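You operate a simulated robot arm through the tools that you are given. There is no shell and no other tool. Be economical: measure what you need, move in short steps, check, and stop when the job is done.

The job below is to be done with a simulated two-armed robot. You get a single attempt, and the scene is never put back.

Task
Pick up the oil can marked "X3" from the middle shelf of the engine parts shelving with one hand, pass it to the other hand and put it on the slotted plate on the cooling rack. Set down upright: oil can.

The check looks at the end state, three seconds after you hand in, the way a careful person would. Anything else that was tipped, shoved, dropped, spilled or broken makes it a failure.

Robot
Two 7-joint arms with two-finger parallel grippers on one trunk, on a base that drives. Base frame: it is fixed to the floor where the robot stands at the start and does not move with it; the origin is under the middle of the robot, x ahead of it, y to its left, z up. Readings come in m, degrees, newtons and seconds.
The left shoulder is at the start at [0.05, 0.161, 1.048], the right one opposite. With the tool pointing down near the work surface each hand reaches from about 0.1 to 0.62 m from the robot's upright axis, wherever it stands, measured 20 degrees to its own side. Places, roughly: slotted plate on the cooling rack [-3, -3.4, 0.8]. Payload 3.43 kg a hand.
The tool frame of a hand sits at the grasp point between the pads (the TCP): z along the fingers, y along the line on which they close. The tips reach 0.03 m beyond it. The gripper opens to 0.094 m. The fingers are 0.028 m wide and 0.01 m thick; the gripper's body (0.05 by 0.096 m) begins 0.055 m behind the TCP.
Orientation is that of the tool frame in the base frame, as [roll, pitch, yaw] about the fixed x, y, z axes, in that order (R = Rz(yaw) Ry(pitch) Rx(roll)). With the fingers straight down and closing along the base's y, the tool's x points along the base's -x, its y along +y and its z along -z.

Tools
- The arms move only by the tool servo_tool. It takes "left_commands", "right_commands" or both (then of equal length, played together; a hand with none holds still); each is a list of rows, each a list of 7 numbers: the shift along the tool's x, y, z in m, then the turn, a rotation vector about the tool's x, y, z in degrees, then the finger opening in m, from 0 to 0.094. In form: [[x, y, z, rx, ry, rz, jaw], ...]. A call has 1 to 12 rows; each row is the pose to reach, as a shift and turn from the pose commanded when the call began, along the tool's axes at that moment. Rows are played at 5 a second. More than 0.05 m and 8.6 degrees between two rows, or a gripper value outside its range, and nothing of the call is played. Where a pose cannot be reached the arm comes as near as it can. A force on the tool above 40 N (or 10 N above the force at the start of the call, whichever is more), or a blocked arm, ends the call early, and 0.2 s more pass. The fingers move at their own pace (about 0.045 m/s each) and stop on an object; they squeeze with about 22 N. The grip force told is the motor's: it shows also when the fingers shut on nothing. Time passes only in rows, and 0.2 s behind the last, so rows that repeat a pose let the fingers close. It gives the time, the measured TCP pose, the force on the tool (base axes), the opening and the grip force at its end, in the units of the frame above (readings bear some noise), with the torque about the TCP (base axes, N m) and any sound that the robot's microphone picked up, and new pictures: "views" is both (left out), scene, wrist or none (wrist: the cameras of the hands that moved).
- Cameras (640 x 400 px; columns grow to the right, rows downward): "scene" is now at [0.12, 0.0015, 1.157]; the picture's right is [-0.01, -1.00, 0.00], its down [-0.70, 0.00, -0.71] and it looks along [0.71, -0.00, -0.70] (base axes); focal length 290 px, centre (320, 200). "left" rides on the left gripper at [0.076, -0.014, -0.103] in its tool frame; the picture's right is [0.18, 0.98, 0.00], its down [-0.75, 0.14, -0.64] and it looks along [-0.63, 0.12, 0.77] (tool axes); focal length 243 px, centre (320, 200). "right" rides on the right gripper at [0.076, 0.014, -0.102] in its tool frame; the picture's right is [-0.18, 0.98, 0.00], its down [-0.75, -0.14, -0.64] and it looks along [-0.63, -0.12, 0.77] (tool axes); focal length 243 px, centre (320, 200). There is no depth. A picture from a camera that has moved, and an enlarged one, comes with that camera's place and axes in the base frame and with its lens.
- move_column(by): slides the trunk up (or, below 0, down) by that many m; the arms and the scene camera ride with it, the base frame stays. It gives what a move gives, with no picture.
- roll_base(legs): drives the robot by 1 to 6 legs, each [ahead, left, turn to the left] in m, m and degrees, along the robot's own axes; the way and the turn of a leg run together, so that a leg with both is an arc; at most 1.5 m and 180 degrees a leg. The arms and the cameras ride along, it lands a little off, and it stops where it bumps. It gives what a move gives, and a new picture of the scene camera.
- head_to(pan, tilt): turns the head with the scene camera to pan (to the left, within 80 degrees either way) and tilt (down, from -29 to 69), counted from straight ahead of the robot. It gives what a move gives, and a new picture of the scene camera.
- close_up(camera, box): a new picture of the part [left, top, right, bottom] of that camera's present view, enlarged. It takes no simulated time.
- hand_in(): hands the job in; it is judged then, once.

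Go step by step. Nothing tells you exact positions but the pictures and the camera data: compare them with the known pose of the tool, close in by small moves and look again before you grip or let go. The budget is 120 turns and 260 pictures, counting those below and the enlarged ones. Unless the task says otherwise, let go and move clear before handing in, and close with one line.

The tools are called after ">>>" by a JSON object that holds its "op" and its "data". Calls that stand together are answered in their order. servo_tool: Moves the arms, as the interface text tells. Its arguments: {"type":"object","properties":{"left_commands":{"type":"array"},"right_commands":{"type":"array"},"views":{"type":"string","enum":["both","scene","wrist","none"]}},"required":[]} The other tools are called the same way: move_column (by) slides the trunk up or down; roll_base (legs) drives the base; head_to (pan, tilt) turns the head that bears the scene camera; close_up (camera, box) takes an enlarged picture of a part of a camera's view; hand_in () hands the job in.

At the start:

```text
t: 0.0
left_tcp_pos: [0.2776, 0.0602, 0.807]
left_tool_rot: [-179.9, 0.0, -180.0]
left_force: [0.0, -0.2, -0.2]
left_ft_torque: [-0.02, -0.03, 0.0]
left_gripper_width: 0.0942
left_gripper_force: 0.1
right_tcp_pos: [0.3148, -0.1472, 0.8514]
right_tool_rot: [-180.0, 0.1, 179.9]
right_force: [0.4, 0.0, 0.3]
right_ft_torque: [0.02, 0.01, -0.02]
right_gripper_width: 0.094
right_gripper_force: 0.1
trunk travel left (down, up): [-0.075, 0.192]
robot x, y, heading: [0.0021, 0.0002, 0.1]
head pan, tilt: [-0.4, 44.7]
```

scene: 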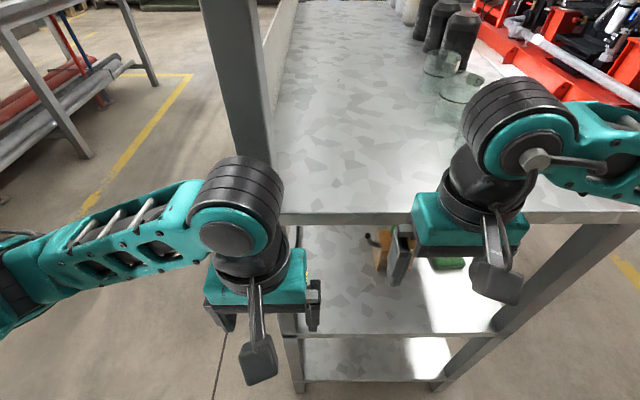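
right: 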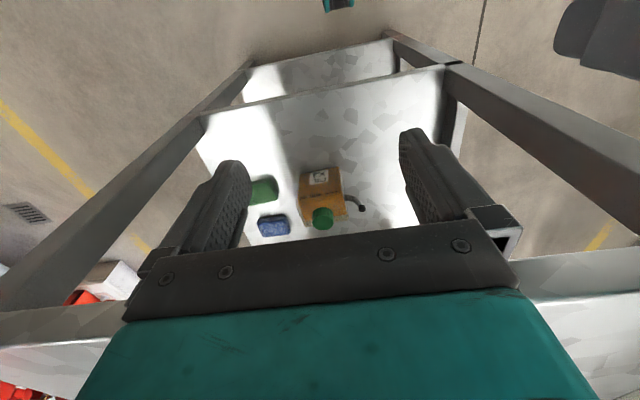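
left: 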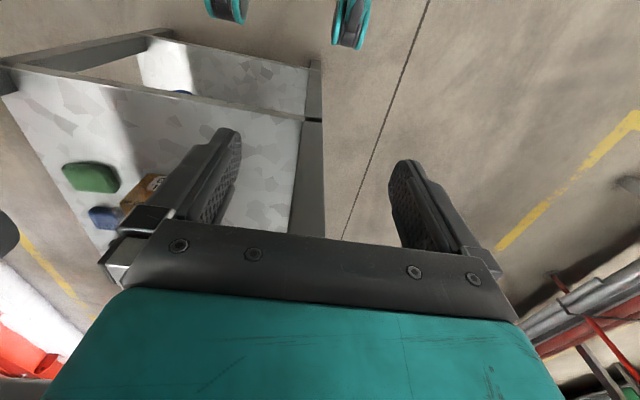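

I see a shelving unit ahead with a middle shelf carrying an orange can and some small items. I take a closer look before moving.

>>> {"op": "close_up", "data": {"camera": "scene", "box": [270, 200, 540, 400]}}

>>> {"op": "close_up", "data": {"camera": "right", "box": [180, 100, 460, 275]}}

>>> {"op": "head_to", "data": {"pan": 0, "tilt": 20}}

```text
2.00 times, centred on (405, 300) of scene
camera zoom: at [0.12, 0.0015, 1.157], right [-0.01, -1.0, 0.0], down [-0.7, 0.0, -0.71], along [0.71, 0.0, -0.7], focal length 579 px, centre (150, 0)
```

zoom: 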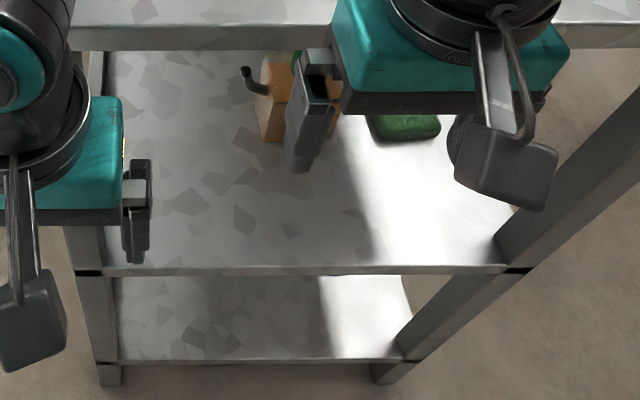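

```text
2.29 times, centred on (320, 188) of right
camera zoom: at [0.2388, -0.1344, 0.9548], right [0.19, 0.98, 0.0], down [0.75, -0.14, 0.64], along [0.63, -0.12, -0.77], focal length 555 px, centre (320, 229)
```

zoom: 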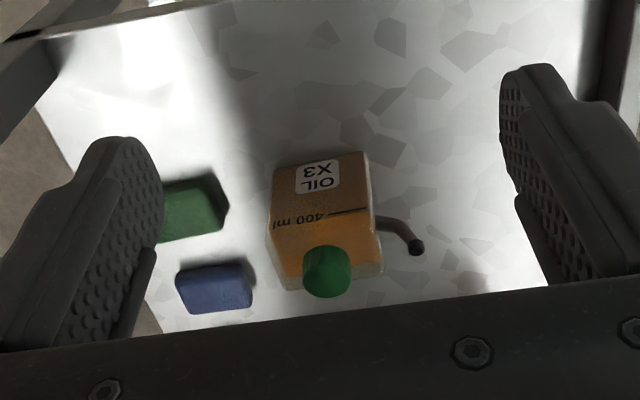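

```text
t: 0.9
left_tcp_pos: [0.2774, 0.0602, 0.805]
left_tool_rot: [-179.9, 0.0, 180.0]
left_force: [-0.7, -0.2, -0.4]
left_ft_torque: [0.02, -0.01, 0.0]
left_gripper_width: 0.094
left_gripper_force: 0.0
right_tcp_pos: [0.3136, -0.1479, 0.8513]
right_tool_rot: [180.0, 0.1, 179.9]
right_force: [-0.1, -0.7, -0.3]
right_ft_torque: [0.01, 0.02, -0.01]
right_gripper_width: 0.0941
right_gripper_force: 0.1
trunk travel left (down, up): [-0.075, 0.192]
robot x, y, heading: [-0.0006, 0.0016, 0.1]
head pan, tilt: [0.0, 20.0]
camera scene: at [0.1315, 0.0021, 1.1952], right [0.0, -1.0, 0.0], down [-0.34, 0.0, -0.94], along [0.94, 0.0, -0.34], focal length 290 px, centre (320, 200)
```

scene: 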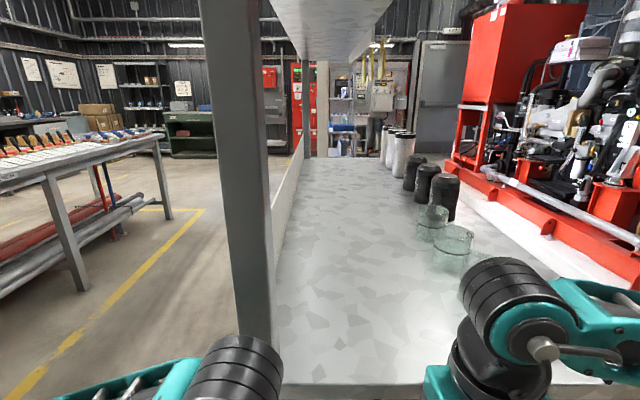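

The X3 can stands upright on the shelf at roughly z 0.49, x 0.55, y -0.18, next to small green and blue things. I back off to see it from the front.

>>> {"op": "roll_base", "data": {"legs": [[-0.5, 0, 0]]}}

>>> {"op": "head_to", "data": {"pan": 0, "tilt": 32}}

```text
t: 3.9
left_tcp_pos: [-0.2294, 0.0598, 0.8066]
left_tool_rot: [-180.0, 0.0, -179.5]
left_force: [-0.7, -0.4, -0.7]
left_ft_torque: [-0.01, 0.0, 0.01]
left_gripper_width: 0.0939
left_gripper_force: 0.0
right_tcp_pos: [-0.1905, -0.1468, 0.8501]
right_tool_rot: [-180.0, 0.0, -179.6]
right_force: [0.6, -0.8, 0.1]
right_ft_torque: [0.02, -0.02, 0.02]
right_gripper_width: 0.0938
right_gripper_force: 0.1
trunk travel left (down, up): [-0.075, 0.192]
robot x, y, heading: [-0.5087, 0.0001, 0.7]
head pan, tilt: [0.0, 20.0]
camera scene: at [-0.3752, 0.001, 1.1953], right [0.01, -1.0, 0.0], down [-0.34, 0.0, -0.94], along [0.94, 0.01, -0.34], focal length 290 px, centre (320, 200)
```

scene: 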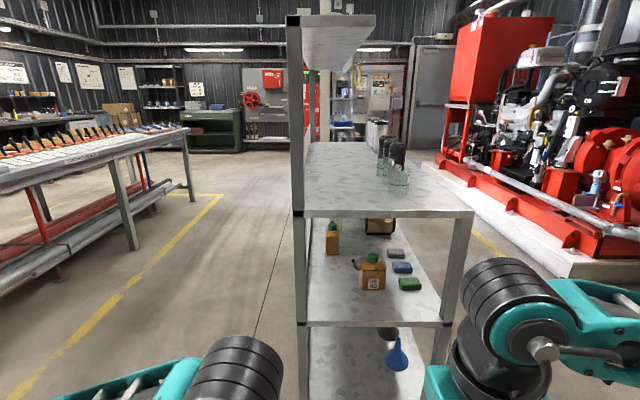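

```text
t: 4.6
left_tcp_pos: [-0.2302, 0.0599, 0.8064]
left_tool_rot: [180.0, 0.0, -179.5]
left_force: [-0.1, -0.4, 0.2]
left_ft_torque: [-0.05, 0.01, 0.01]
left_gripper_width: 0.0937
left_gripper_force: 0.0
right_tcp_pos: [-0.1913, -0.1473, 0.8508]
right_tool_rot: [-180.0, 0.0, -179.6]
right_force: [0.2, 1.0, 0.1]
right_ft_torque: [-0.02, 0.03, 0.0]
right_gripper_width: 0.0939
right_gripper_force: 0.1
trunk travel left (down, up): [-0.075, 0.192]
robot x, y, heading: [-0.5069, -0.0036, 0.4]
head pan, tilt: [0.0, 32.0]
camera scene: at [-0.3787, 0.001, 1.1761], right [0.01, -1.0, 0.0], down [-0.53, 0.0, -0.85], along [0.85, 0.01, -0.53], focal length 290 px, centre (320, 200)
```

scene: 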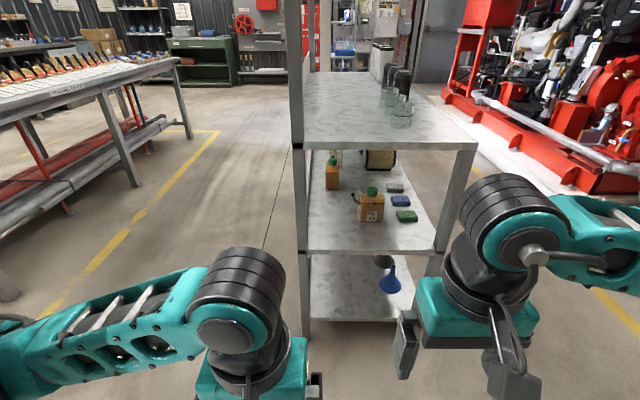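

>>> {"op": "close_up", "data": {"camera": "scene", "box": [288, 130, 448, 230]}}

>>> {"op": "close_up", "data": {"camera": "scene", "box": [280, 120, 480, 320]}}

```text
4.00 times, centred on (368, 180) of scene
camera zoom: at [-0.3787, 0.001, 1.1761], right [0.01, -1.0, 0.0], down [-0.53, 0.0, -0.85], along [0.85, 0.01, -0.53], focal length 1158 px, centre (128, 280)
```

zoom: 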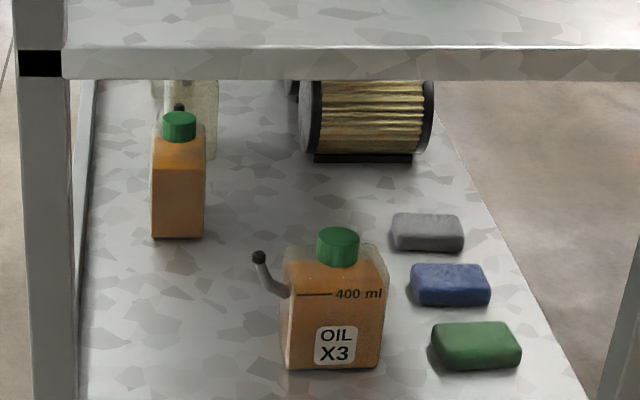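

```text
2.00 times, centred on (380, 220) of scene
camera zoom: at [-0.3787, 0.001, 1.1761], right [0.01, -1.0, 0.0], down [-0.53, 0.0, -0.85], along [0.85, 0.01, -0.53], focal length 579 px, centre (200, 160)
```

zoom: 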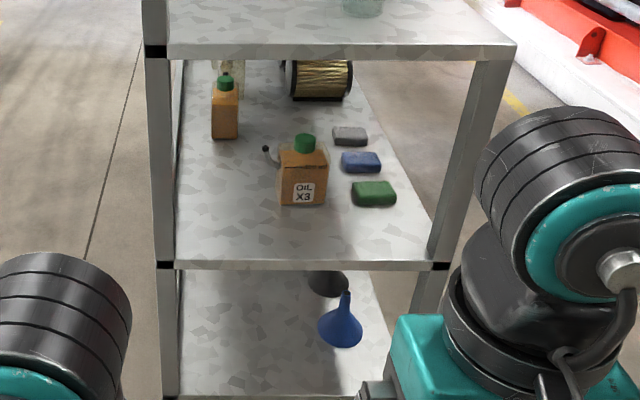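

The can's body is about 9.5 cm wide (too wide to grip across), shallower front to back, with a ~4 cm green cap; its spout points left. Before choosing the grasp I look at the destination.

>>> {"op": "roll_base", "data": {"legs": [[0, 0, -90]]}}

>>> {"op": "head_to", "data": {"pan": -40, "tilt": 8}}

```text
t: 8.8
left_tcp_pos: [-0.4442, -0.2789, 0.8054]
left_tool_rot: [-180.0, 0.1, 90.6]
left_force: [1.0, -0.5, 0.0]
left_ft_torque: [0.02, 0.0, 0.01]
left_gripper_width: 0.094
left_gripper_force: 0.0
right_tcp_pos: [-0.6515, -0.3175, 0.8506]
right_tool_rot: [180.0, -0.1, 90.6]
right_force: [0.4, -0.3, -0.3]
right_ft_torque: [-0.02, 0.0, 0.0]
right_gripper_width: 0.0938
right_gripper_force: 0.1
trunk travel left (down, up): [-0.075, 0.192]
robot x, y, heading: [-0.5078, -0.0006, -89.3]
head pan, tilt: [0.0, 32.0]
camera scene: at [-0.5069, -0.1297, 1.176], right [-1.0, -0.01, 0.0], down [-0.01, 0.53, -0.85], along [0.01, -0.85, -0.53], focal length 290 px, centre (320, 200)
```

scene: 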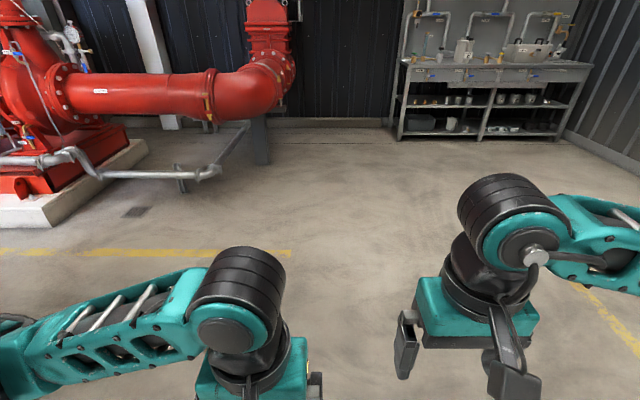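

```text
t: 9.9
left_tcp_pos: [-0.4442, -0.279, 0.8065]
left_tool_rot: [-180.0, 0.0, 90.7]
left_force: [0.3, 0.1, 0.3]
left_ft_torque: [0.0, -0.02, 0.01]
left_gripper_width: 0.0938
left_gripper_force: 0.0
right_tcp_pos: [-0.6512, -0.3177, 0.8505]
right_tool_rot: [179.9, 0.0, 90.6]
right_force: [0.1, -0.4, -0.2]
right_ft_torque: [0.01, 0.01, 0.0]
right_gripper_width: 0.094
right_gripper_force: 0.1
trunk travel left (down, up): [-0.075, 0.192]
robot x, y, heading: [-0.5057, -0.005, -89.3]
head pan, tilt: [-40.0, 8.0]
camera scene: at [-0.5666, -0.1118, 1.2147], right [-0.77, 0.63, 0.0], down [0.09, 0.11, -0.99], along [-0.63, -0.77, -0.14], focal length 290 px, centre (320, 200)
```

scene: 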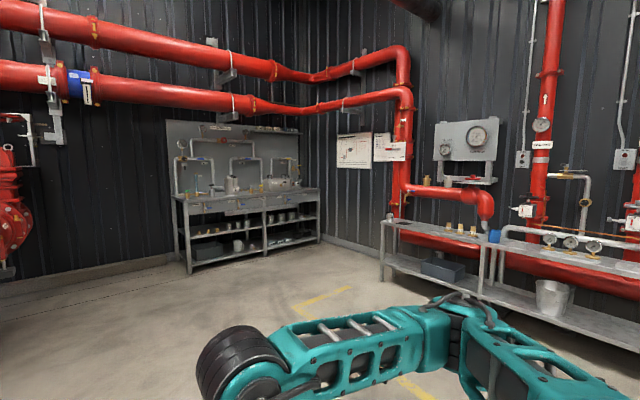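

>>> {"op": "close_up", "data": {"camera": "scene", "box": [160, 110, 340, 280]}}

```text
2.35 times, centred on (250, 195) of scene
camera zoom: at [-0.5666, -0.1118, 1.2147], right [-0.77, 0.63, 0.0], down [0.09, 0.11, -0.99], along [-0.63, -0.77, -0.14], focal length 682 px, centre (485, 212)
```

zoom: 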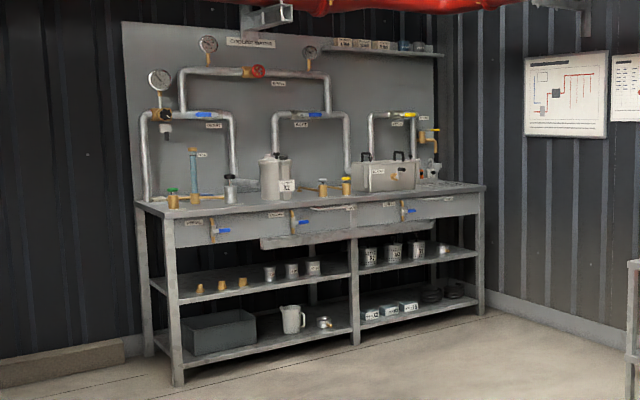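

The rack stands open at its right end, so a side grip there works. Plan: left hand takes the can by its cap from the front, right hand then takes the body from the can's right side (no spout). I return to the shelf and swing the left hand to horizontal.

>>> {"op": "roll_base", "data": {"legs": [[0, 0, 89.5], [0.1, -0.33, 0]]}}

>>> {"op": "head_to", "data": {"pan": 0, "tilt": 35}}

>>> {"op": "servo_tool", "data": {"left_commands": [[0, 0, 0, 0, 0, 8.5, 0.094], [0, 0, 0, 0, 0, 17, 0.094], [0, 0, 0, 0, 0, 25.5, 0.094], [0, 0, 0, 0, 0, 34, 0.094], [0, 0, 0, 0, 0, 42.5, 0.094], [0, 0, 0, 0, 0, 51, 0.094], [0, 0, 0, 0, 0, 59.5, 0.094], [0, 0, 0, 0, 0, 68, 0.094], [0, 0, 0, 0, 0, 76.5, 0.094], [0, 0, 0, 0, 0, 85, 0.094], [0, 0, 0, 0, 0, 90, 0.094]], "views": "scene"}}

```text
t: 17.2
left_tcp_pos: [-0.125, -0.2707, 0.8067]
left_tool_rot: [-180.0, 0.0, -179.6]
left_force: [0.6, 0.2, -0.2]
left_ft_torque: [0.0, 0.01, -0.03]
left_gripper_width: 0.0941
left_gripper_force: 0.1
right_tcp_pos: [-0.0887, -0.4778, 0.852]
right_tool_rot: [-180.0, 0.0, -179.6]
right_force: [-0.4, 0.4, -0.1]
right_ft_torque: [0.0, 0.01, 0.01]
right_gripper_width: 0.0941
right_gripper_force: 0.1
trunk travel left (down, up): [-0.075, 0.192]
robot x, y, heading: [-0.4025, -0.3319, 0.6]
head pan, tilt: [-40.0, 8.0]
camera scene: at [-0.2927, -0.3901, 1.2147], right [-0.64, -0.77, 0.0], down [-0.11, 0.09, -0.99], along [0.76, -0.63, -0.14], focal length 290 px, centre (320, 200)
```

scene: 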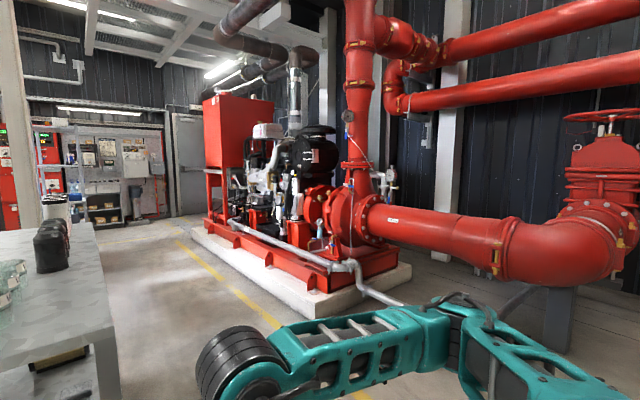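

```text
t: 18.3
left_tcp_pos: [-0.1259, -0.2718, 0.8057]
left_tool_rot: [-179.9, -0.1, -179.6]
left_force: [-0.5, 0.9, 0.3]
left_ft_torque: [0.02, 0.01, -0.04]
left_gripper_width: 0.0942
left_gripper_force: 0.1
right_tcp_pos: [-0.088, -0.4787, 0.8511]
right_tool_rot: [-179.9, 0.0, -179.6]
right_force: [0.0, 0.1, 0.1]
right_ft_torque: [0.03, 0.02, 0.0]
right_gripper_width: 0.0942
right_gripper_force: 0.1
trunk travel left (down, up): [-0.075, 0.192]
robot x, y, heading: [-0.4054, -0.337, 0.2]
head pan, tilt: [0.0, 35.0]
camera scene: at [-0.276, -0.3305, 1.1714], right [0.01, -1.0, 0.0], down [-0.57, 0.0, -0.82], along [0.82, 0.01, -0.57], focal length 290 px, centre (320, 200)
```

scene: 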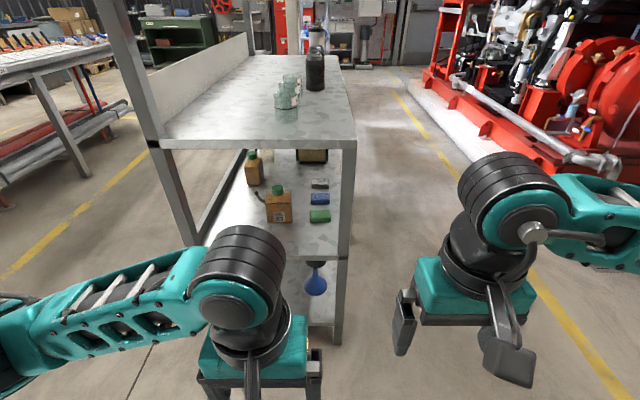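

```text
t: 20.7
left_tcp_pos: [-0.127, -0.2717, 0.8066]
left_tool_rot: [180.0, 0.1, 90.3]
left_force: [-0.7, 0.0, -0.6]
left_ft_torque: [0.01, 0.01, -0.03]
left_gripper_width: 0.0939
left_gripper_force: 0.1
right_tcp_pos: [-0.0877, -0.4791, 0.8506]
right_tool_rot: [-179.9, 0.0, -179.6]
right_force: [-0.4, 0.5, -0.4]
right_ft_torque: [-0.01, 0.04, 0.02]
right_gripper_width: 0.0939
right_gripper_force: 0.0
trunk travel left (down, up): [-0.075, 0.192]
robot x, y, heading: [-0.4039, -0.3322, 0.6]
head pan, tilt: [0.0, 35.0]
camera scene: at [-0.276, -0.3304, 1.1714], right [0.01, -1.0, 0.0], down [-0.57, 0.0, -0.82], along [0.82, 0.01, -0.57], focal length 290 px, centre (320, 200)
```

scene: 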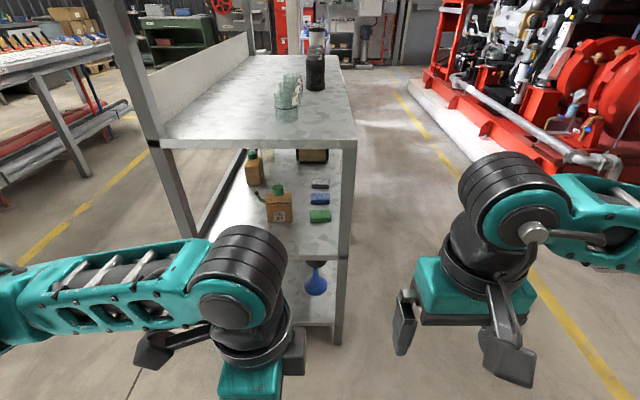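

>>> {"op": "servo_tool", "data": {"left_commands": [[0, 0, 0, 0, 0, 8.5, 0.094], [0, 0, 0, 0, 0, 17, 0.094], [0, 0, 0, 0, 0, 25.5, 0.094], [0, 0, 0, 0, 0, 34, 0.094], [0, 0, 0, 0, 0, 42.5, 0.094], [0, 0, 0, 0, 0, 51, 0.094], [0, 0, 0, 0, 0, 59.5, 0.094], [0, 0, 0, 0, 0, 68, 0.094], [0, 0, 0, 0, 0, 76.5, 0.094], [0, 0, 0, 0, 0, 85, 0.094], [0, 0, 0, 0, 0, 90, 0.094]], "views": "scene"}}

```text
t: 23.1
left_tcp_pos: [-0.1258, -0.2709, 0.8066]
left_tool_rot: [-180.0, -0.1, 0.3]
left_force: [0.1, 0.6, 0.9]
left_ft_torque: [0.0, -0.01, 0.03]
left_gripper_width: 0.0943
left_gripper_force: 0.1
right_tcp_pos: [-0.0875, -0.478, 0.8509]
right_tool_rot: [-180.0, 0.0, -179.6]
right_force: [-1.2, -0.2, -0.6]
right_ft_torque: [0.02, 0.06, 0.0]
right_gripper_width: 0.0939
right_gripper_force: 0.1
trunk travel left (down, up): [-0.075, 0.192]
robot x, y, heading: [-0.4021, -0.3351, 0.9]
head pan, tilt: [0.0, 35.0]
camera scene: at [-0.276, -0.3304, 1.1714], right [0.01, -1.0, 0.0], down [-0.57, 0.0, -0.82], along [0.82, 0.01, -0.57], focal length 290 px, centre (320, 200)
```

scene: 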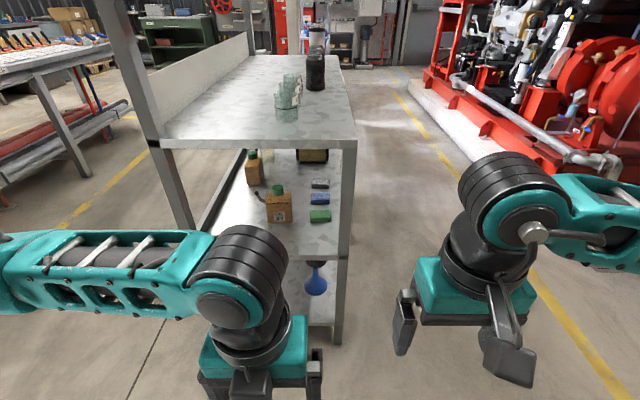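

>>> {"op": "servo_tool", "data": {"left_commands": [[0.025, 0, 0.01, 0, 8.5, 0, 0.094], [0.05, 0, 0.02, 0, 17, 0, 0.094], [0.075, 0, 0.03, 0, 25.5, 0, 0.094], [0.1, 0, 0.04, 0, 34, 0, 0.094], [0.125, 0, 0.05, 0, 42.5, 0, 0.094], [0.15, 0, 0.06, 0, 51, 0, 0.094], [0.175, 0, 0.07, 0, 59.5, 0, 0.094], [0.2, 0, 0.08, 0, 68, 0, 0.094], [0.22, 0, 0.09, 0, 76.5, 0, 0.094], [0.24, 0, 0.1, 0, 85, 0, 0.094], [0.25, 0, 0.1, 0, 90, 0, 0.094]]}}

>>> {"op": "move_column", "data": {"by": -0.06}}

```text
t: 25.5
left_tcp_pos: [0.124, -0.2686, 0.7069]
left_tool_rot: [-20.0, -90.0, -159.5]
left_force: [0.7, 0.2, -0.3]
left_ft_torque: [0.04, 0.01, -0.02]
left_gripper_width: 0.0939
left_gripper_force: 0.3
right_tcp_pos: [-0.0878, -0.4794, 0.8522]
right_tool_rot: [-179.9, 0.0, -179.5]
right_force: [0.8, -0.2, 0.2]
right_ft_torque: [-0.01, 0.0, -0.04]
right_gripper_width: 0.0941
right_gripper_force: 0.1
trunk travel left (down, up): [-0.075, 0.192]
robot x, y, heading: [-0.4052, -0.3311, 0.6]
head pan, tilt: [0.0, 35.0]
camera scene: at [-0.276, -0.3304, 1.1714], right [0.01, -1.0, 0.0], down [-0.57, 0.0, -0.82], along [0.82, 0.01, -0.57], focal length 290 px, centre (320, 200)
camera left: at [0.0202, -0.2551, 0.7839], right [0.01, -0.98, 0.18], down [-0.64, -0.15, -0.75], along [0.77, -0.11, -0.63], focal length 243 px, centre (320, 200)
```

scene: 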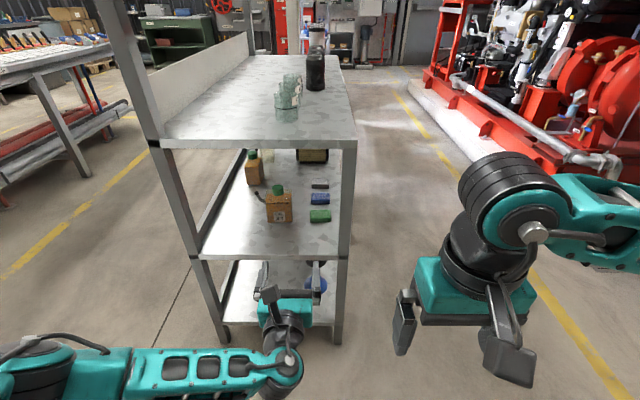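
left: 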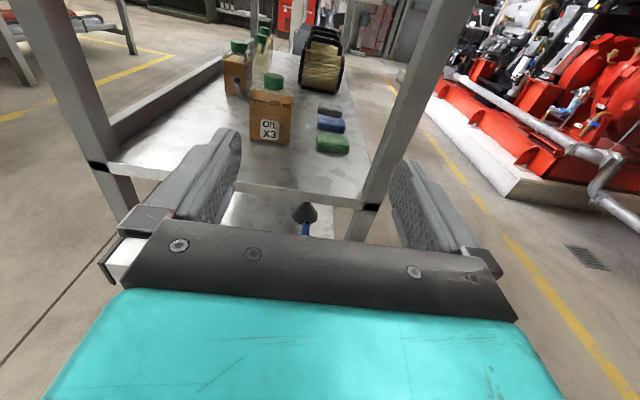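

```text
t: 26.5
left_tcp_pos: [0.1239, -0.2684, 0.648]
left_tool_rot: [141.3, -89.9, 39.0]
left_force: [0.2, -0.1, 0.6]
left_ft_torque: [0.0, 0.02, 0.01]
left_gripper_width: 0.094
left_gripper_force: 0.0
right_tcp_pos: [-0.0886, -0.479, 0.7903]
right_tool_rot: [180.0, 0.0, -179.6]
right_force: [0.3, 0.0, -0.1]
right_ft_torque: [-0.02, 0.03, -0.03]
right_gripper_width: 0.0938
right_gripper_force: 0.1
trunk travel left (down, up): [-0.015, 0.252]
robot x, y, heading: [-0.4004, -0.3356, 0.6]
head pan, tilt: [0.0, 35.0]
```

Left hand is now horizontal, camera on top, at z 0.648. I zoom in on the can to measure it.

>>> {"op": "close_up", "data": {"camera": "left", "box": [200, 40, 400, 165]}}

>>> {"op": "close_up", "data": {"camera": "scene", "box": [220, 120, 380, 220]}}

```text
3.20 times, centred on (300, 102) of left
camera zoom: at [0.0202, -0.2552, 0.7243], right [0.01, -0.98, 0.18], down [-0.64, -0.15, -0.75], along [0.77, -0.11, -0.63], focal length 776 px, centre (384, 512)
```

zoom: 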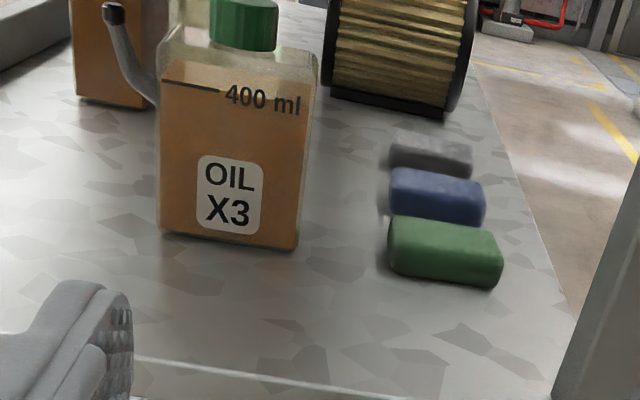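

```text
4.00 times, centred on (300, 170) of scene
camera zoom: at [-0.2761, -0.3304, 1.1114], right [0.01, -1.0, 0.0], down [-0.57, 0.0, -0.82], along [0.82, 0.01, -0.57], focal length 1158 px, centre (400, 320)
```

zoom: 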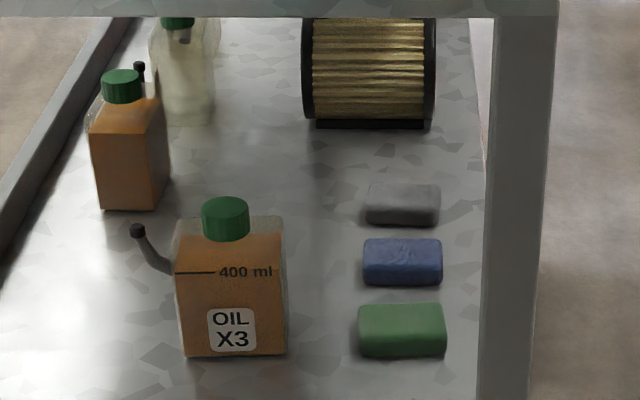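

I place the cap centre at about (0.555, -0.18, 0.637), can base near z 0.51, front face x≈0.535. I drive closer with the hand entering between the shelves.

>>> {"op": "roll_base", "data": {"legs": [[0.22, 0.088, 0]]}}

>>> {"op": "servo_tool", "data": {"left_commands": [[0, 0, 0.02, 0, 0, 0, 0.094]], "views": "wrist"}}

```text
t: 28.2
left_tcp_pos: [0.3408, -0.1769, 0.6467]
left_tool_rot: [-87.4, -90.0, -92.4]
left_force: [0.9, 0.9, -0.2]
left_ft_torque: [-0.01, -0.02, 0.01]
left_gripper_width: 0.0937
left_gripper_force: 0.1
right_tcp_pos: [0.1292, -0.3874, 0.7902]
right_tool_rot: [-179.9, 0.0, -179.7]
right_force: [-0.5, 0.0, 0.3]
right_ft_torque: [-0.03, 0.01, -0.02]
right_gripper_width: 0.0939
right_gripper_force: 0.1
trunk travel left (down, up): [-0.015, 0.252]
robot x, y, heading: [-0.1871, -0.2416, 0.3]
head pan, tilt: [0.0, 35.0]
camera scene: at [-0.0596, -0.2379, 1.1114], right [0.0, -1.0, 0.0], down [-0.57, 0.0, -0.82], along [0.82, 0.0, -0.57], focal length 290 px, centre (320, 200)
```

scene: 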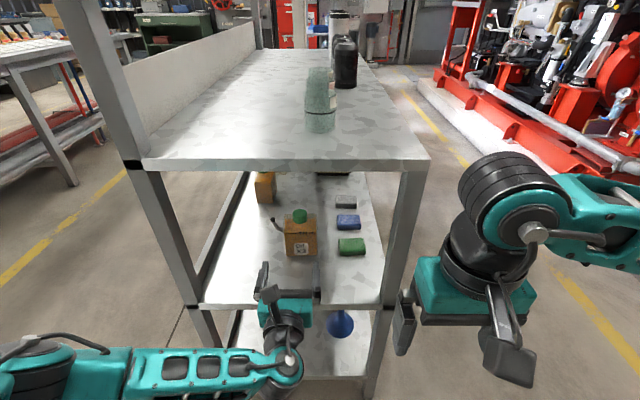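

```text
t: 28.6
left_tcp_pos: [0.3612, -0.1781, 0.6477]
left_tool_rot: [20.2, -90.0, 159.9]
left_force: [-1.0, -0.6, -0.5]
left_ft_torque: [0.01, -0.01, -0.04]
left_gripper_width: 0.0941
left_gripper_force: 0.0
right_tcp_pos: [0.1278, -0.3877, 0.7909]
right_tool_rot: [-179.9, 0.0, -179.8]
right_force: [0.6, 0.1, -0.1]
right_ft_torque: [0.01, 0.03, 0.0]
right_gripper_width: 0.0937
right_gripper_force: 0.0
trunk travel left (down, up): [-0.015, 0.252]
robot x, y, heading: [-0.19, -0.239, 0.3]
head pan, tilt: [0.0, 35.0]
camera left: at [0.2571, -0.1644, 0.7238], right [0.0, -0.98, 0.18], down [-0.64, -0.14, -0.75], along [0.77, -0.12, -0.63], focal length 243 px, centre (320, 200)
```

left: 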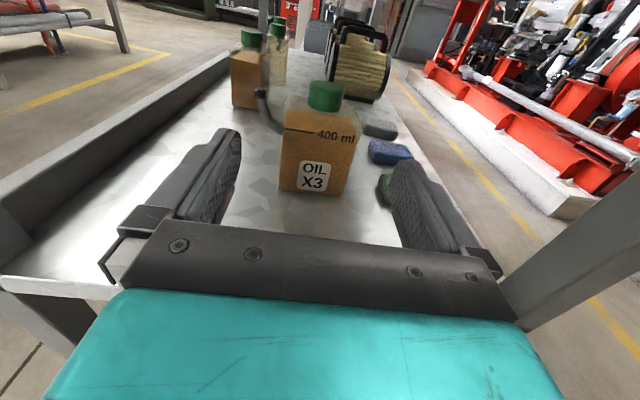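

>>> {"op": "close_up", "data": {"camera": "left", "box": [240, 60, 400, 160]}}

>>> {"op": "close_up", "data": {"camera": "scene", "box": [240, 190, 400, 290]}}

```text
4.00 times, centred on (320, 110) of left
camera zoom: at [0.2571, -0.1644, 0.7238], right [0.0, -0.98, 0.18], down [-0.64, -0.14, -0.75], along [0.77, -0.12, -0.63], focal length 970 px, centre (320, 560)
```

zoom: 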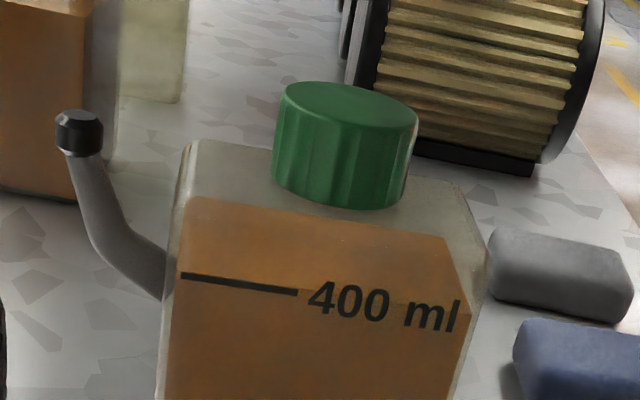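

```text
4.00 times, centred on (320, 240) of scene
camera zoom: at [-0.0596, -0.2379, 1.1114], right [0.0, -1.0, 0.0], down [-0.57, 0.0, -0.82], along [0.82, 0.0, -0.57], focal length 1158 px, centre (320, 40)
```

zoom: 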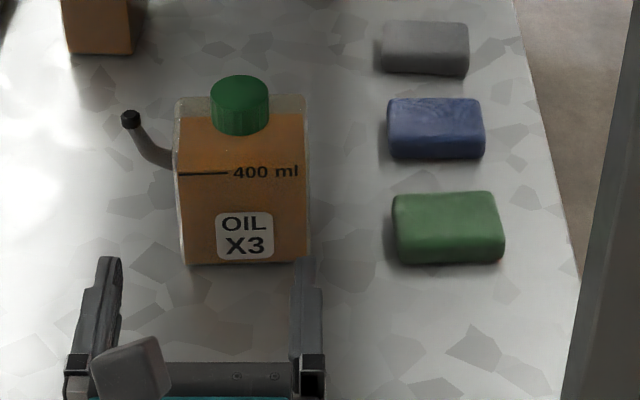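

Cap centre refined to about (0.54, -0.186, 0.642), spout tip near y -0.113 at similar height, so I narrow the opening to 6 cm and approach part way.

>>> {"op": "servo_tool", "data": {"left_commands": [[0, 0.008, 0, 0, 0, 0, 0.06], [0, 0.008, 0.03, 0, 0, 0, 0.06], [0, 0.008, 0.06, 0, 0, 0, 0.06], [0, 0.008, 0.09, 0, 0, 0, 0.06], [0, 0.008, 0.11, 0, 0, 0, 0.06]]}}

>>> {"op": "close_up", "data": {"camera": "left", "box": [200, 50, 440, 200]}}

>>> {"op": "close_up", "data": {"camera": "scene", "box": [240, 190, 400, 290]}}

```text
t: 29.8
left_tcp_pos: [0.47, -0.1864, 0.6467]
left_tool_rot: [-98.1, -90.0, -81.7]
left_force: [-0.4, 0.5, -0.2]
left_ft_torque: [0.05, -0.01, -0.02]
left_gripper_width: 0.0601
left_gripper_force: 0.1
right_tcp_pos: [0.1287, -0.3877, 0.791]
right_tool_rot: [-179.9, 0.0, -180.0]
right_force: [0.0, 0.1, 0.7]
right_ft_torque: [0.0, 0.03, -0.01]
right_gripper_width: 0.0942
right_gripper_force: 0.0
trunk travel left (down, up): [-0.015, 0.252]
robot x, y, heading: [-0.184, -0.2422, 0.6]
head pan, tilt: [0.0, 35.0]
camera scene: at [-0.0596, -0.2379, 1.1114], right [0.0, -1.0, 0.0], down [-0.57, 0.0, -0.82], along [0.82, 0.0, -0.57], focal length 290 px, centre (320, 200)
camera left: at [0.3673, -0.1734, 0.723], right [0.0, -0.98, 0.18], down [-0.64, -0.14, -0.75], along [0.77, -0.11, -0.63], focal length 243 px, centre (320, 200)
```

scene: 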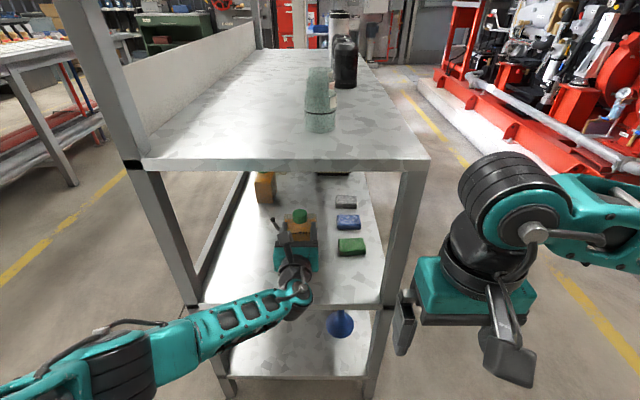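
left: 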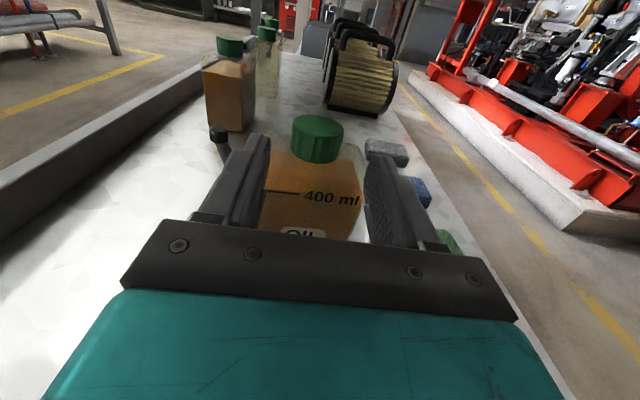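

```text
2.67 times, centred on (320, 125) of left
camera zoom: at [0.3673, -0.1734, 0.723], right [0.0, -0.98, 0.18], down [-0.64, -0.14, -0.75], along [0.77, -0.11, -0.63], focal length 647 px, centre (320, 400)
```

zoom: 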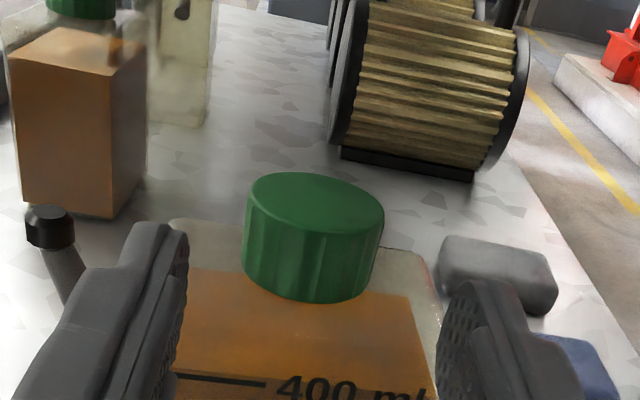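

```text
4.00 times, centred on (320, 240) of scene
camera zoom: at [-0.0596, -0.2379, 1.1114], right [0.0, -1.0, 0.0], down [-0.57, 0.0, -0.82], along [0.82, 0.0, -0.57], focal length 1158 px, centre (320, 40)
```

zoom: 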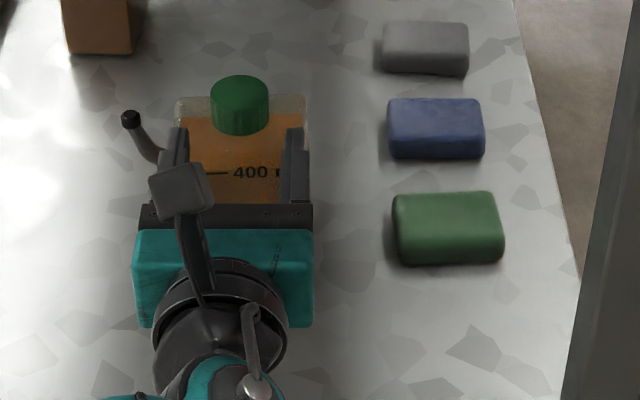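

Cap centre at (0.53, -0.186, 0.645), aligned with the fingers. I advance 6 cm and check.

>>> {"op": "servo_tool", "data": {"left_commands": [[0, 0, 0.03, 0, 0, 0, 0.06], [0, 0, 0.059, 0, 0, 0, 0.06]], "views": "none"}}

>>> {"op": "close_up", "data": {"camera": "left", "box": [200, 50, 440, 200]}}

>>> {"op": "close_up", "data": {"camera": "scene", "box": [240, 180, 400, 280]}}

```text
t: 30.4
left_tcp_pos: [0.517, -0.1848, 0.6485]
left_tool_rot: [94.0, -89.9, 86.2]
left_force: [0.1, -0.6, -0.6]
left_ft_torque: [-0.04, -0.01, 0.02]
left_gripper_width: 0.06
left_gripper_force: 0.2
left hand out of reach, approached as far as the arm can: row 2
right_tcp_pos: [0.1294, -0.3868, 0.79]
right_tool_rot: [-179.8, 0.0, -179.7]
right_force: [-1.1, 0.3, -0.1]
right_ft_torque: [-0.02, -0.02, 0.0]
right_gripper_width: 0.0941
right_gripper_force: 0.0
trunk travel left (down, up): [-0.015, 0.252]
robot x, y, heading: [-0.1856, -0.2379, 0.1]
head pan, tilt: [0.0, 35.0]
```

```text
2.67 times, centred on (320, 125) of left
camera zoom: at [0.4131, -0.1712, 0.7257], right [0.0, -0.98, 0.19], down [-0.64, -0.14, -0.75], along [0.77, -0.12, -0.63], focal length 647 px, centre (320, 400)
```

zoom: 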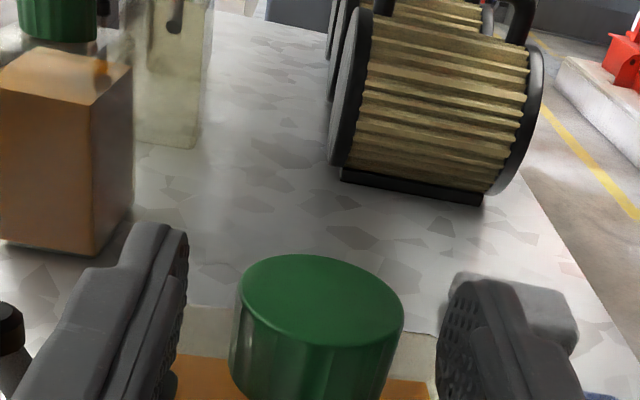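

```text
4.00 times, centred on (320, 230) of scene
camera zoom: at [-0.0595, -0.2376, 1.1114], right [0.0, -1.0, 0.0], down [-0.57, 0.0, -0.82], along [0.82, 0.0, -0.57], focal length 1158 px, centre (320, 80)
```

zoom: 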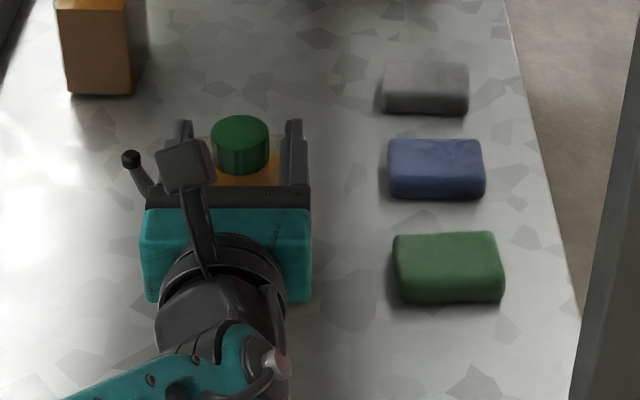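

The arm is at its reach limit, so I pull back, bring the base forward, and re-approach.

>>> {"op": "servo_tool", "data": {"left_commands": [[0, 0, -0.03, 0, 0, 0, 0.06], [0, 0, -0.07, 0, 0, 0, 0.06], [0, 0, -0.11, 0, 0, 0, 0.06], [0, 0, -0.15, 0, 0, 0, 0.06]], "views": "none"}}

>>> {"op": "roll_base", "data": {"legs": [[0.11, 0, 0]]}}

>>> {"op": "close_up", "data": {"camera": "left", "box": [200, 50, 440, 200]}}

```text
t: 31.4
left_tcp_pos: [0.365, -0.18, 0.6467]
left_tool_rot: [-100.1, -89.9, -79.6]
left_force: [0.3, -0.4, 0.5]
left_ft_torque: [0.0, 0.04, 0.0]
left_gripper_width: 0.0599
left_gripper_force: 0.1
right_tcp_pos: [0.1288, -0.387, 0.7903]
right_tool_rot: [180.0, -0.1, -179.8]
right_force: [0.1, -0.2, 0.1]
right_ft_torque: [-0.01, 0.02, 0.01]
right_gripper_width: 0.0941
right_gripper_force: 0.1
trunk travel left (down, up): [-0.015, 0.252]
robot x, y, heading: [-0.185, -0.2401, 0.2]
head pan, tilt: [0.0, 35.0]
```

```text
t: 32.6
left_tcp_pos: [0.4724, -0.181, 0.6471]
left_tool_rot: [-99.8, -90.0, -79.9]
left_force: [-0.1, 0.5, -0.2]
left_ft_torque: [0.0, 0.01, 0.01]
left_gripper_width: 0.0603
left_gripper_force: 0.0
right_tcp_pos: [0.2347, -0.3867, 0.7916]
right_tool_rot: [-180.0, 0.1, -179.8]
right_force: [0.7, 0.1, -0.2]
right_ft_torque: [0.01, 0.0, 0.0]
right_gripper_width: 0.0937
right_gripper_force: 0.1
trunk travel left (down, up): [-0.015, 0.252]
robot x, y, heading: [-0.0804, -0.2412, -0.1]
head pan, tilt: [0.0, 35.0]
camera scene: at [0.0468, -0.2375, 1.1114], right [0.0, -1.0, 0.0], down [-0.57, 0.0, -0.82], along [0.82, 0.0, -0.57], focal length 290 px, centre (320, 200)
```

scene: 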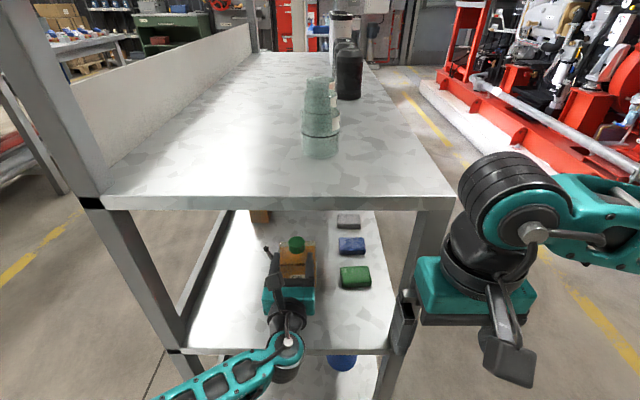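

```text
2.67 times, centred on (320, 125) of left
camera zoom: at [0.3686, -0.1668, 0.7237], right [0.0, -0.98, 0.18], down [-0.64, -0.14, -0.75], along [0.77, -0.12, -0.63], focal length 647 px, centre (320, 400)
```

zoom: 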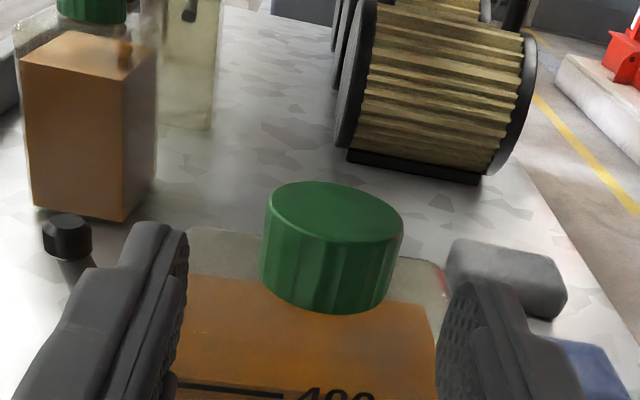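

>>> {"op": "servo_tool", "data": {"left_commands": [[0, 0.005, 0, 0, 0, 0, 0.06], [-0.001, 0.005, 0.03, 0, 0, 0, 0.06], [-0.001, 0.005, 0.06, 0, 0, 0, 0.06]], "views": "none"}}

>>> {"op": "close_up", "data": {"camera": "left", "box": [200, 80, 440, 230]}}

>>> {"op": "close_up", "data": {"camera": "scene", "box": [220, 200, 380, 300]}}

```text
t: 33.4
left_tcp_pos: [0.5305, -0.1854, 0.6444]
left_tool_rot: [-108.2, -89.9, -71.7]
left_force: [0.2, 0.2, 0.2]
left_ft_torque: [-0.02, 0.01, 0.02]
left_gripper_width: 0.0603
left_gripper_force: 0.1
right_tcp_pos: [0.2343, -0.3871, 0.7913]
right_tool_rot: [-179.9, 0.0, -179.8]
right_force: [-0.3, 0.4, -0.1]
right_ft_torque: [0.02, 0.0, -0.01]
right_gripper_width: 0.0937
right_gripper_force: 0.1
trunk travel left (down, up): [-0.015, 0.252]
robot x, y, heading: [-0.0815, -0.2416, 0.2]
head pan, tilt: [0.0, 35.0]
```

```text
2.67 times, centred on (320, 155) of left
camera zoom: at [0.4274, -0.1715, 0.7216], right [0.0, -0.98, 0.18], down [-0.64, -0.14, -0.75], along [0.77, -0.11, -0.63], focal length 647 px, centre (320, 320)
```

zoom: 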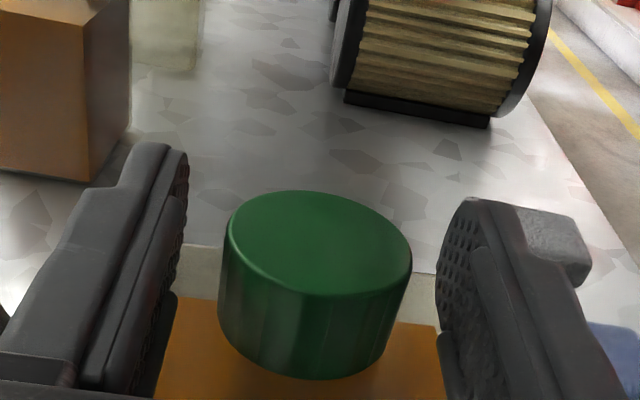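

```text
4.00 times, centred on (300, 250) of scene
camera zoom: at [0.0469, -0.2375, 1.1114], right [0.0, -1.0, 0.0], down [-0.57, 0.0, -0.82], along [0.82, 0.0, -0.57], focal length 1158 px, centre (400, 0)
```

zoom: 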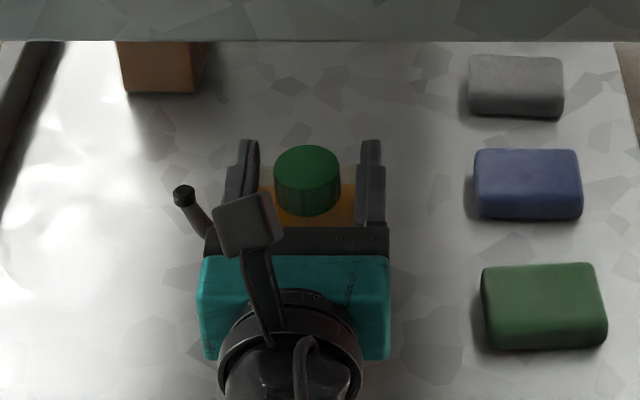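

The cap sits centred between the fingers; I close and hold.

>>> {"op": "servo_tool", "data": {"left_commands": [[0, 0, 0, 0, 0, 0, 0.045], [0, 0, 0, 0, 0, 0, 0.03], [0, 0, 0, 0, 0, 0, 0.015], [0, 0, 0, 0, 0, 0, 0], [0, 0, 0, 0, 0, 0, 0], [0, 0, 0, 0, 0, 0, 0]], "views": "none"}}

>>> {"op": "servo_tool", "data": {"left_commands": [[0.01, 0, 0, 0, 0, 0, 0], [0.02, 0, 0, 0, 0, 0, 0]], "views": "both"}}

```text
t: 34.8
left_tcp_pos: [0.5312, -0.1853, 0.6446]
left_tool_rot: [-96.3, -90.0, -83.3]
left_force: [2.1, 0.7, 0.1]
left_ft_torque: [0.01, -0.01, 0.01]
left_gripper_width: 0.0386
left_gripper_force: 21.8
right_tcp_pos: [0.2346, -0.3864, 0.7927]
right_tool_rot: [-180.0, 0.0, -179.8]
right_force: [0.0, -0.3, 0.8]
right_ft_torque: [0.02, -0.05, 0.03]
right_gripper_width: 0.0941
right_gripper_force: 0.1
trunk travel left (down, up): [-0.015, 0.252]
robot x, y, heading: [-0.08, -0.2409, 0.1]
head pan, tilt: [0.0, 35.0]
```

```text
t: 35.4
left_tcp_pos: [0.5317, -0.1862, 0.6661]
left_tool_rot: [4.9, -90.0, 175.2]
left_force: [1.1, -0.5, 0.8]
left_ft_torque: [-0.01, 0.03, -0.02]
left_gripper_width: 0.0429
left_gripper_force: 0.1
right_tcp_pos: [0.2353, -0.3873, 0.7901]
right_tool_rot: [-180.0, 0.1, -179.8]
right_force: [-0.3, 0.8, -0.4]
right_ft_torque: [0.0, -0.02, 0.02]
right_gripper_width: 0.0937
right_gripper_force: 0.0
trunk travel left (down, up): [-0.015, 0.252]
robot x, y, heading: [-0.078, -0.2412, 0.4]
head pan, tilt: [0.0, 35.0]
camera scene: at [0.0468, -0.2375, 1.1114], right [0.0, -1.0, 0.0], down [-0.57, 0.0, -0.82], along [0.82, 0.0, -0.57], focal length 290 px, centre (320, 200)
camera left: at [0.4283, -0.1722, 0.7422], right [0.0, -0.98, 0.18], down [-0.64, -0.14, -0.76], along [0.77, -0.12, -0.63], focal length 243 px, centre (320, 200)
```

scene: 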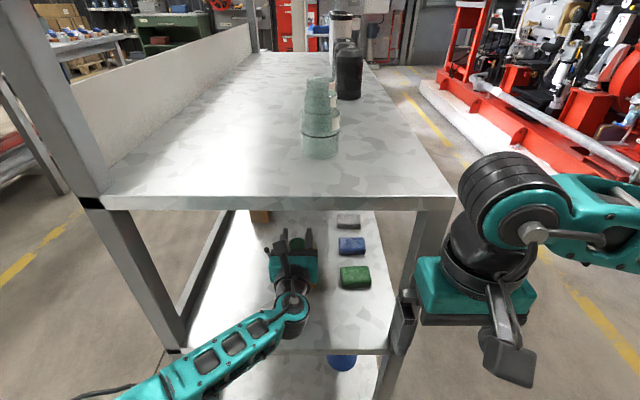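
left: 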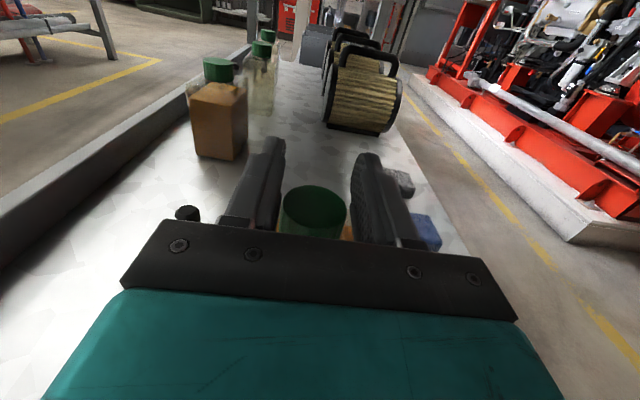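

The grip force vanished during the lift; I look closely before anything else.

>>> {"op": "close_up", "data": {"camera": "left", "box": [160, 130, 480, 250]}}

>>> {"op": "close_up", "data": {"camera": "scene", "box": [220, 200, 380, 300]}}

```text
2.00 times, centred on (320, 190) of left
camera zoom: at [0.4283, -0.1722, 0.7422], right [0.0, -0.98, 0.18], down [-0.64, -0.14, -0.76], along [0.77, -0.12, -0.63], focal length 485 px, centre (320, 220)
```

zoom: 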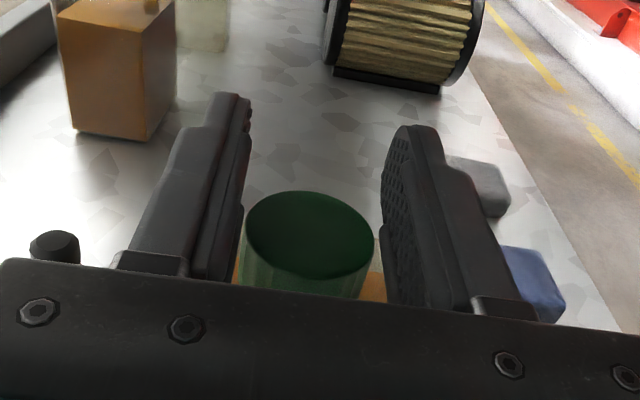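

```text
4.00 times, centred on (300, 250) of scene
camera zoom: at [0.0468, -0.2375, 1.1114], right [0.0, -1.0, 0.0], down [-0.57, 0.0, -0.82], along [0.82, 0.0, -0.57], focal length 1158 px, centre (400, 0)
```

zoom: 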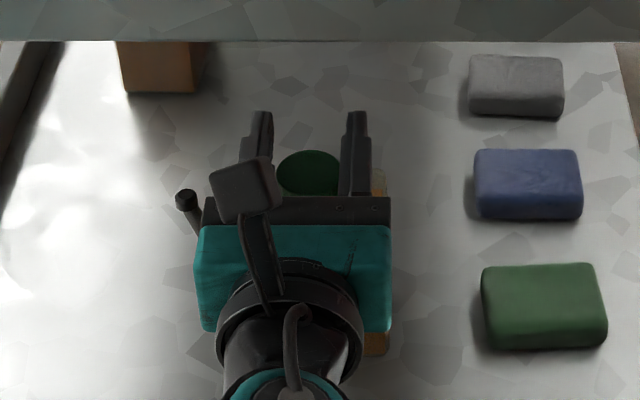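

The fingers let go and the can stays standing on the shelf. I open, lower back and grip again, checking the force over a few rows.

>>> {"op": "servo_tool", "data": {"left_commands": [[0, 0, 0, 0, 0, 0, 0.06], [0, 0, 0, 0, 0, 0, 0.06], [-0.01, 0, 0, 0, 0, 0, 0.06], [-0.022, 0, 0, 0, 0, 0, 0.06]], "views": "none"}}

>>> {"op": "close_up", "data": {"camera": "left", "box": [200, 80, 440, 230]}}

```text
t: 36.4
left_tcp_pos: [0.5312, -0.1857, 0.6432]
left_tool_rot: [-166.1, -89.9, -13.6]
left_force: [0.2, -1.2, -0.5]
left_ft_torque: [-0.05, 0.01, -0.01]
left_gripper_width: 0.0602
left_gripper_force: 0.0
right_tcp_pos: [0.2352, -0.3866, 0.7911]
right_tool_rot: [-179.9, -0.1, -179.8]
right_force: [0.7, 0.5, 0.2]
right_ft_torque: [0.01, 0.0, 0.0]
right_gripper_width: 0.094
right_gripper_force: 0.1
trunk travel left (down, up): [-0.015, 0.252]
robot x, y, heading: [-0.0767, -0.2424, 0.0]
head pan, tilt: [0.0, 35.0]
```

```text
2.67 times, centred on (320, 155) of left
camera zoom: at [0.4274, -0.1721, 0.7208], right [0.0, -0.98, 0.18], down [-0.64, -0.14, -0.75], along [0.77, -0.12, -0.63], focal length 647 px, centre (320, 320)
```

zoom: 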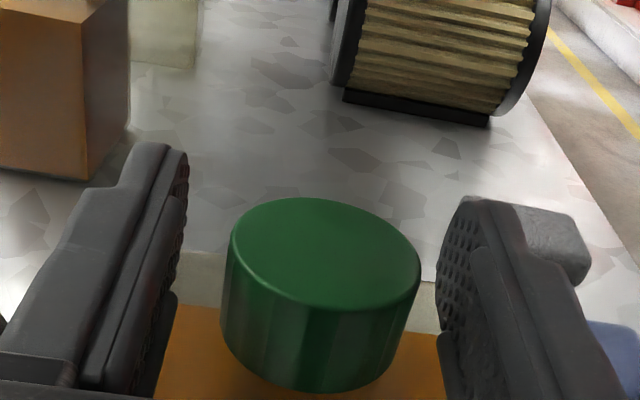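

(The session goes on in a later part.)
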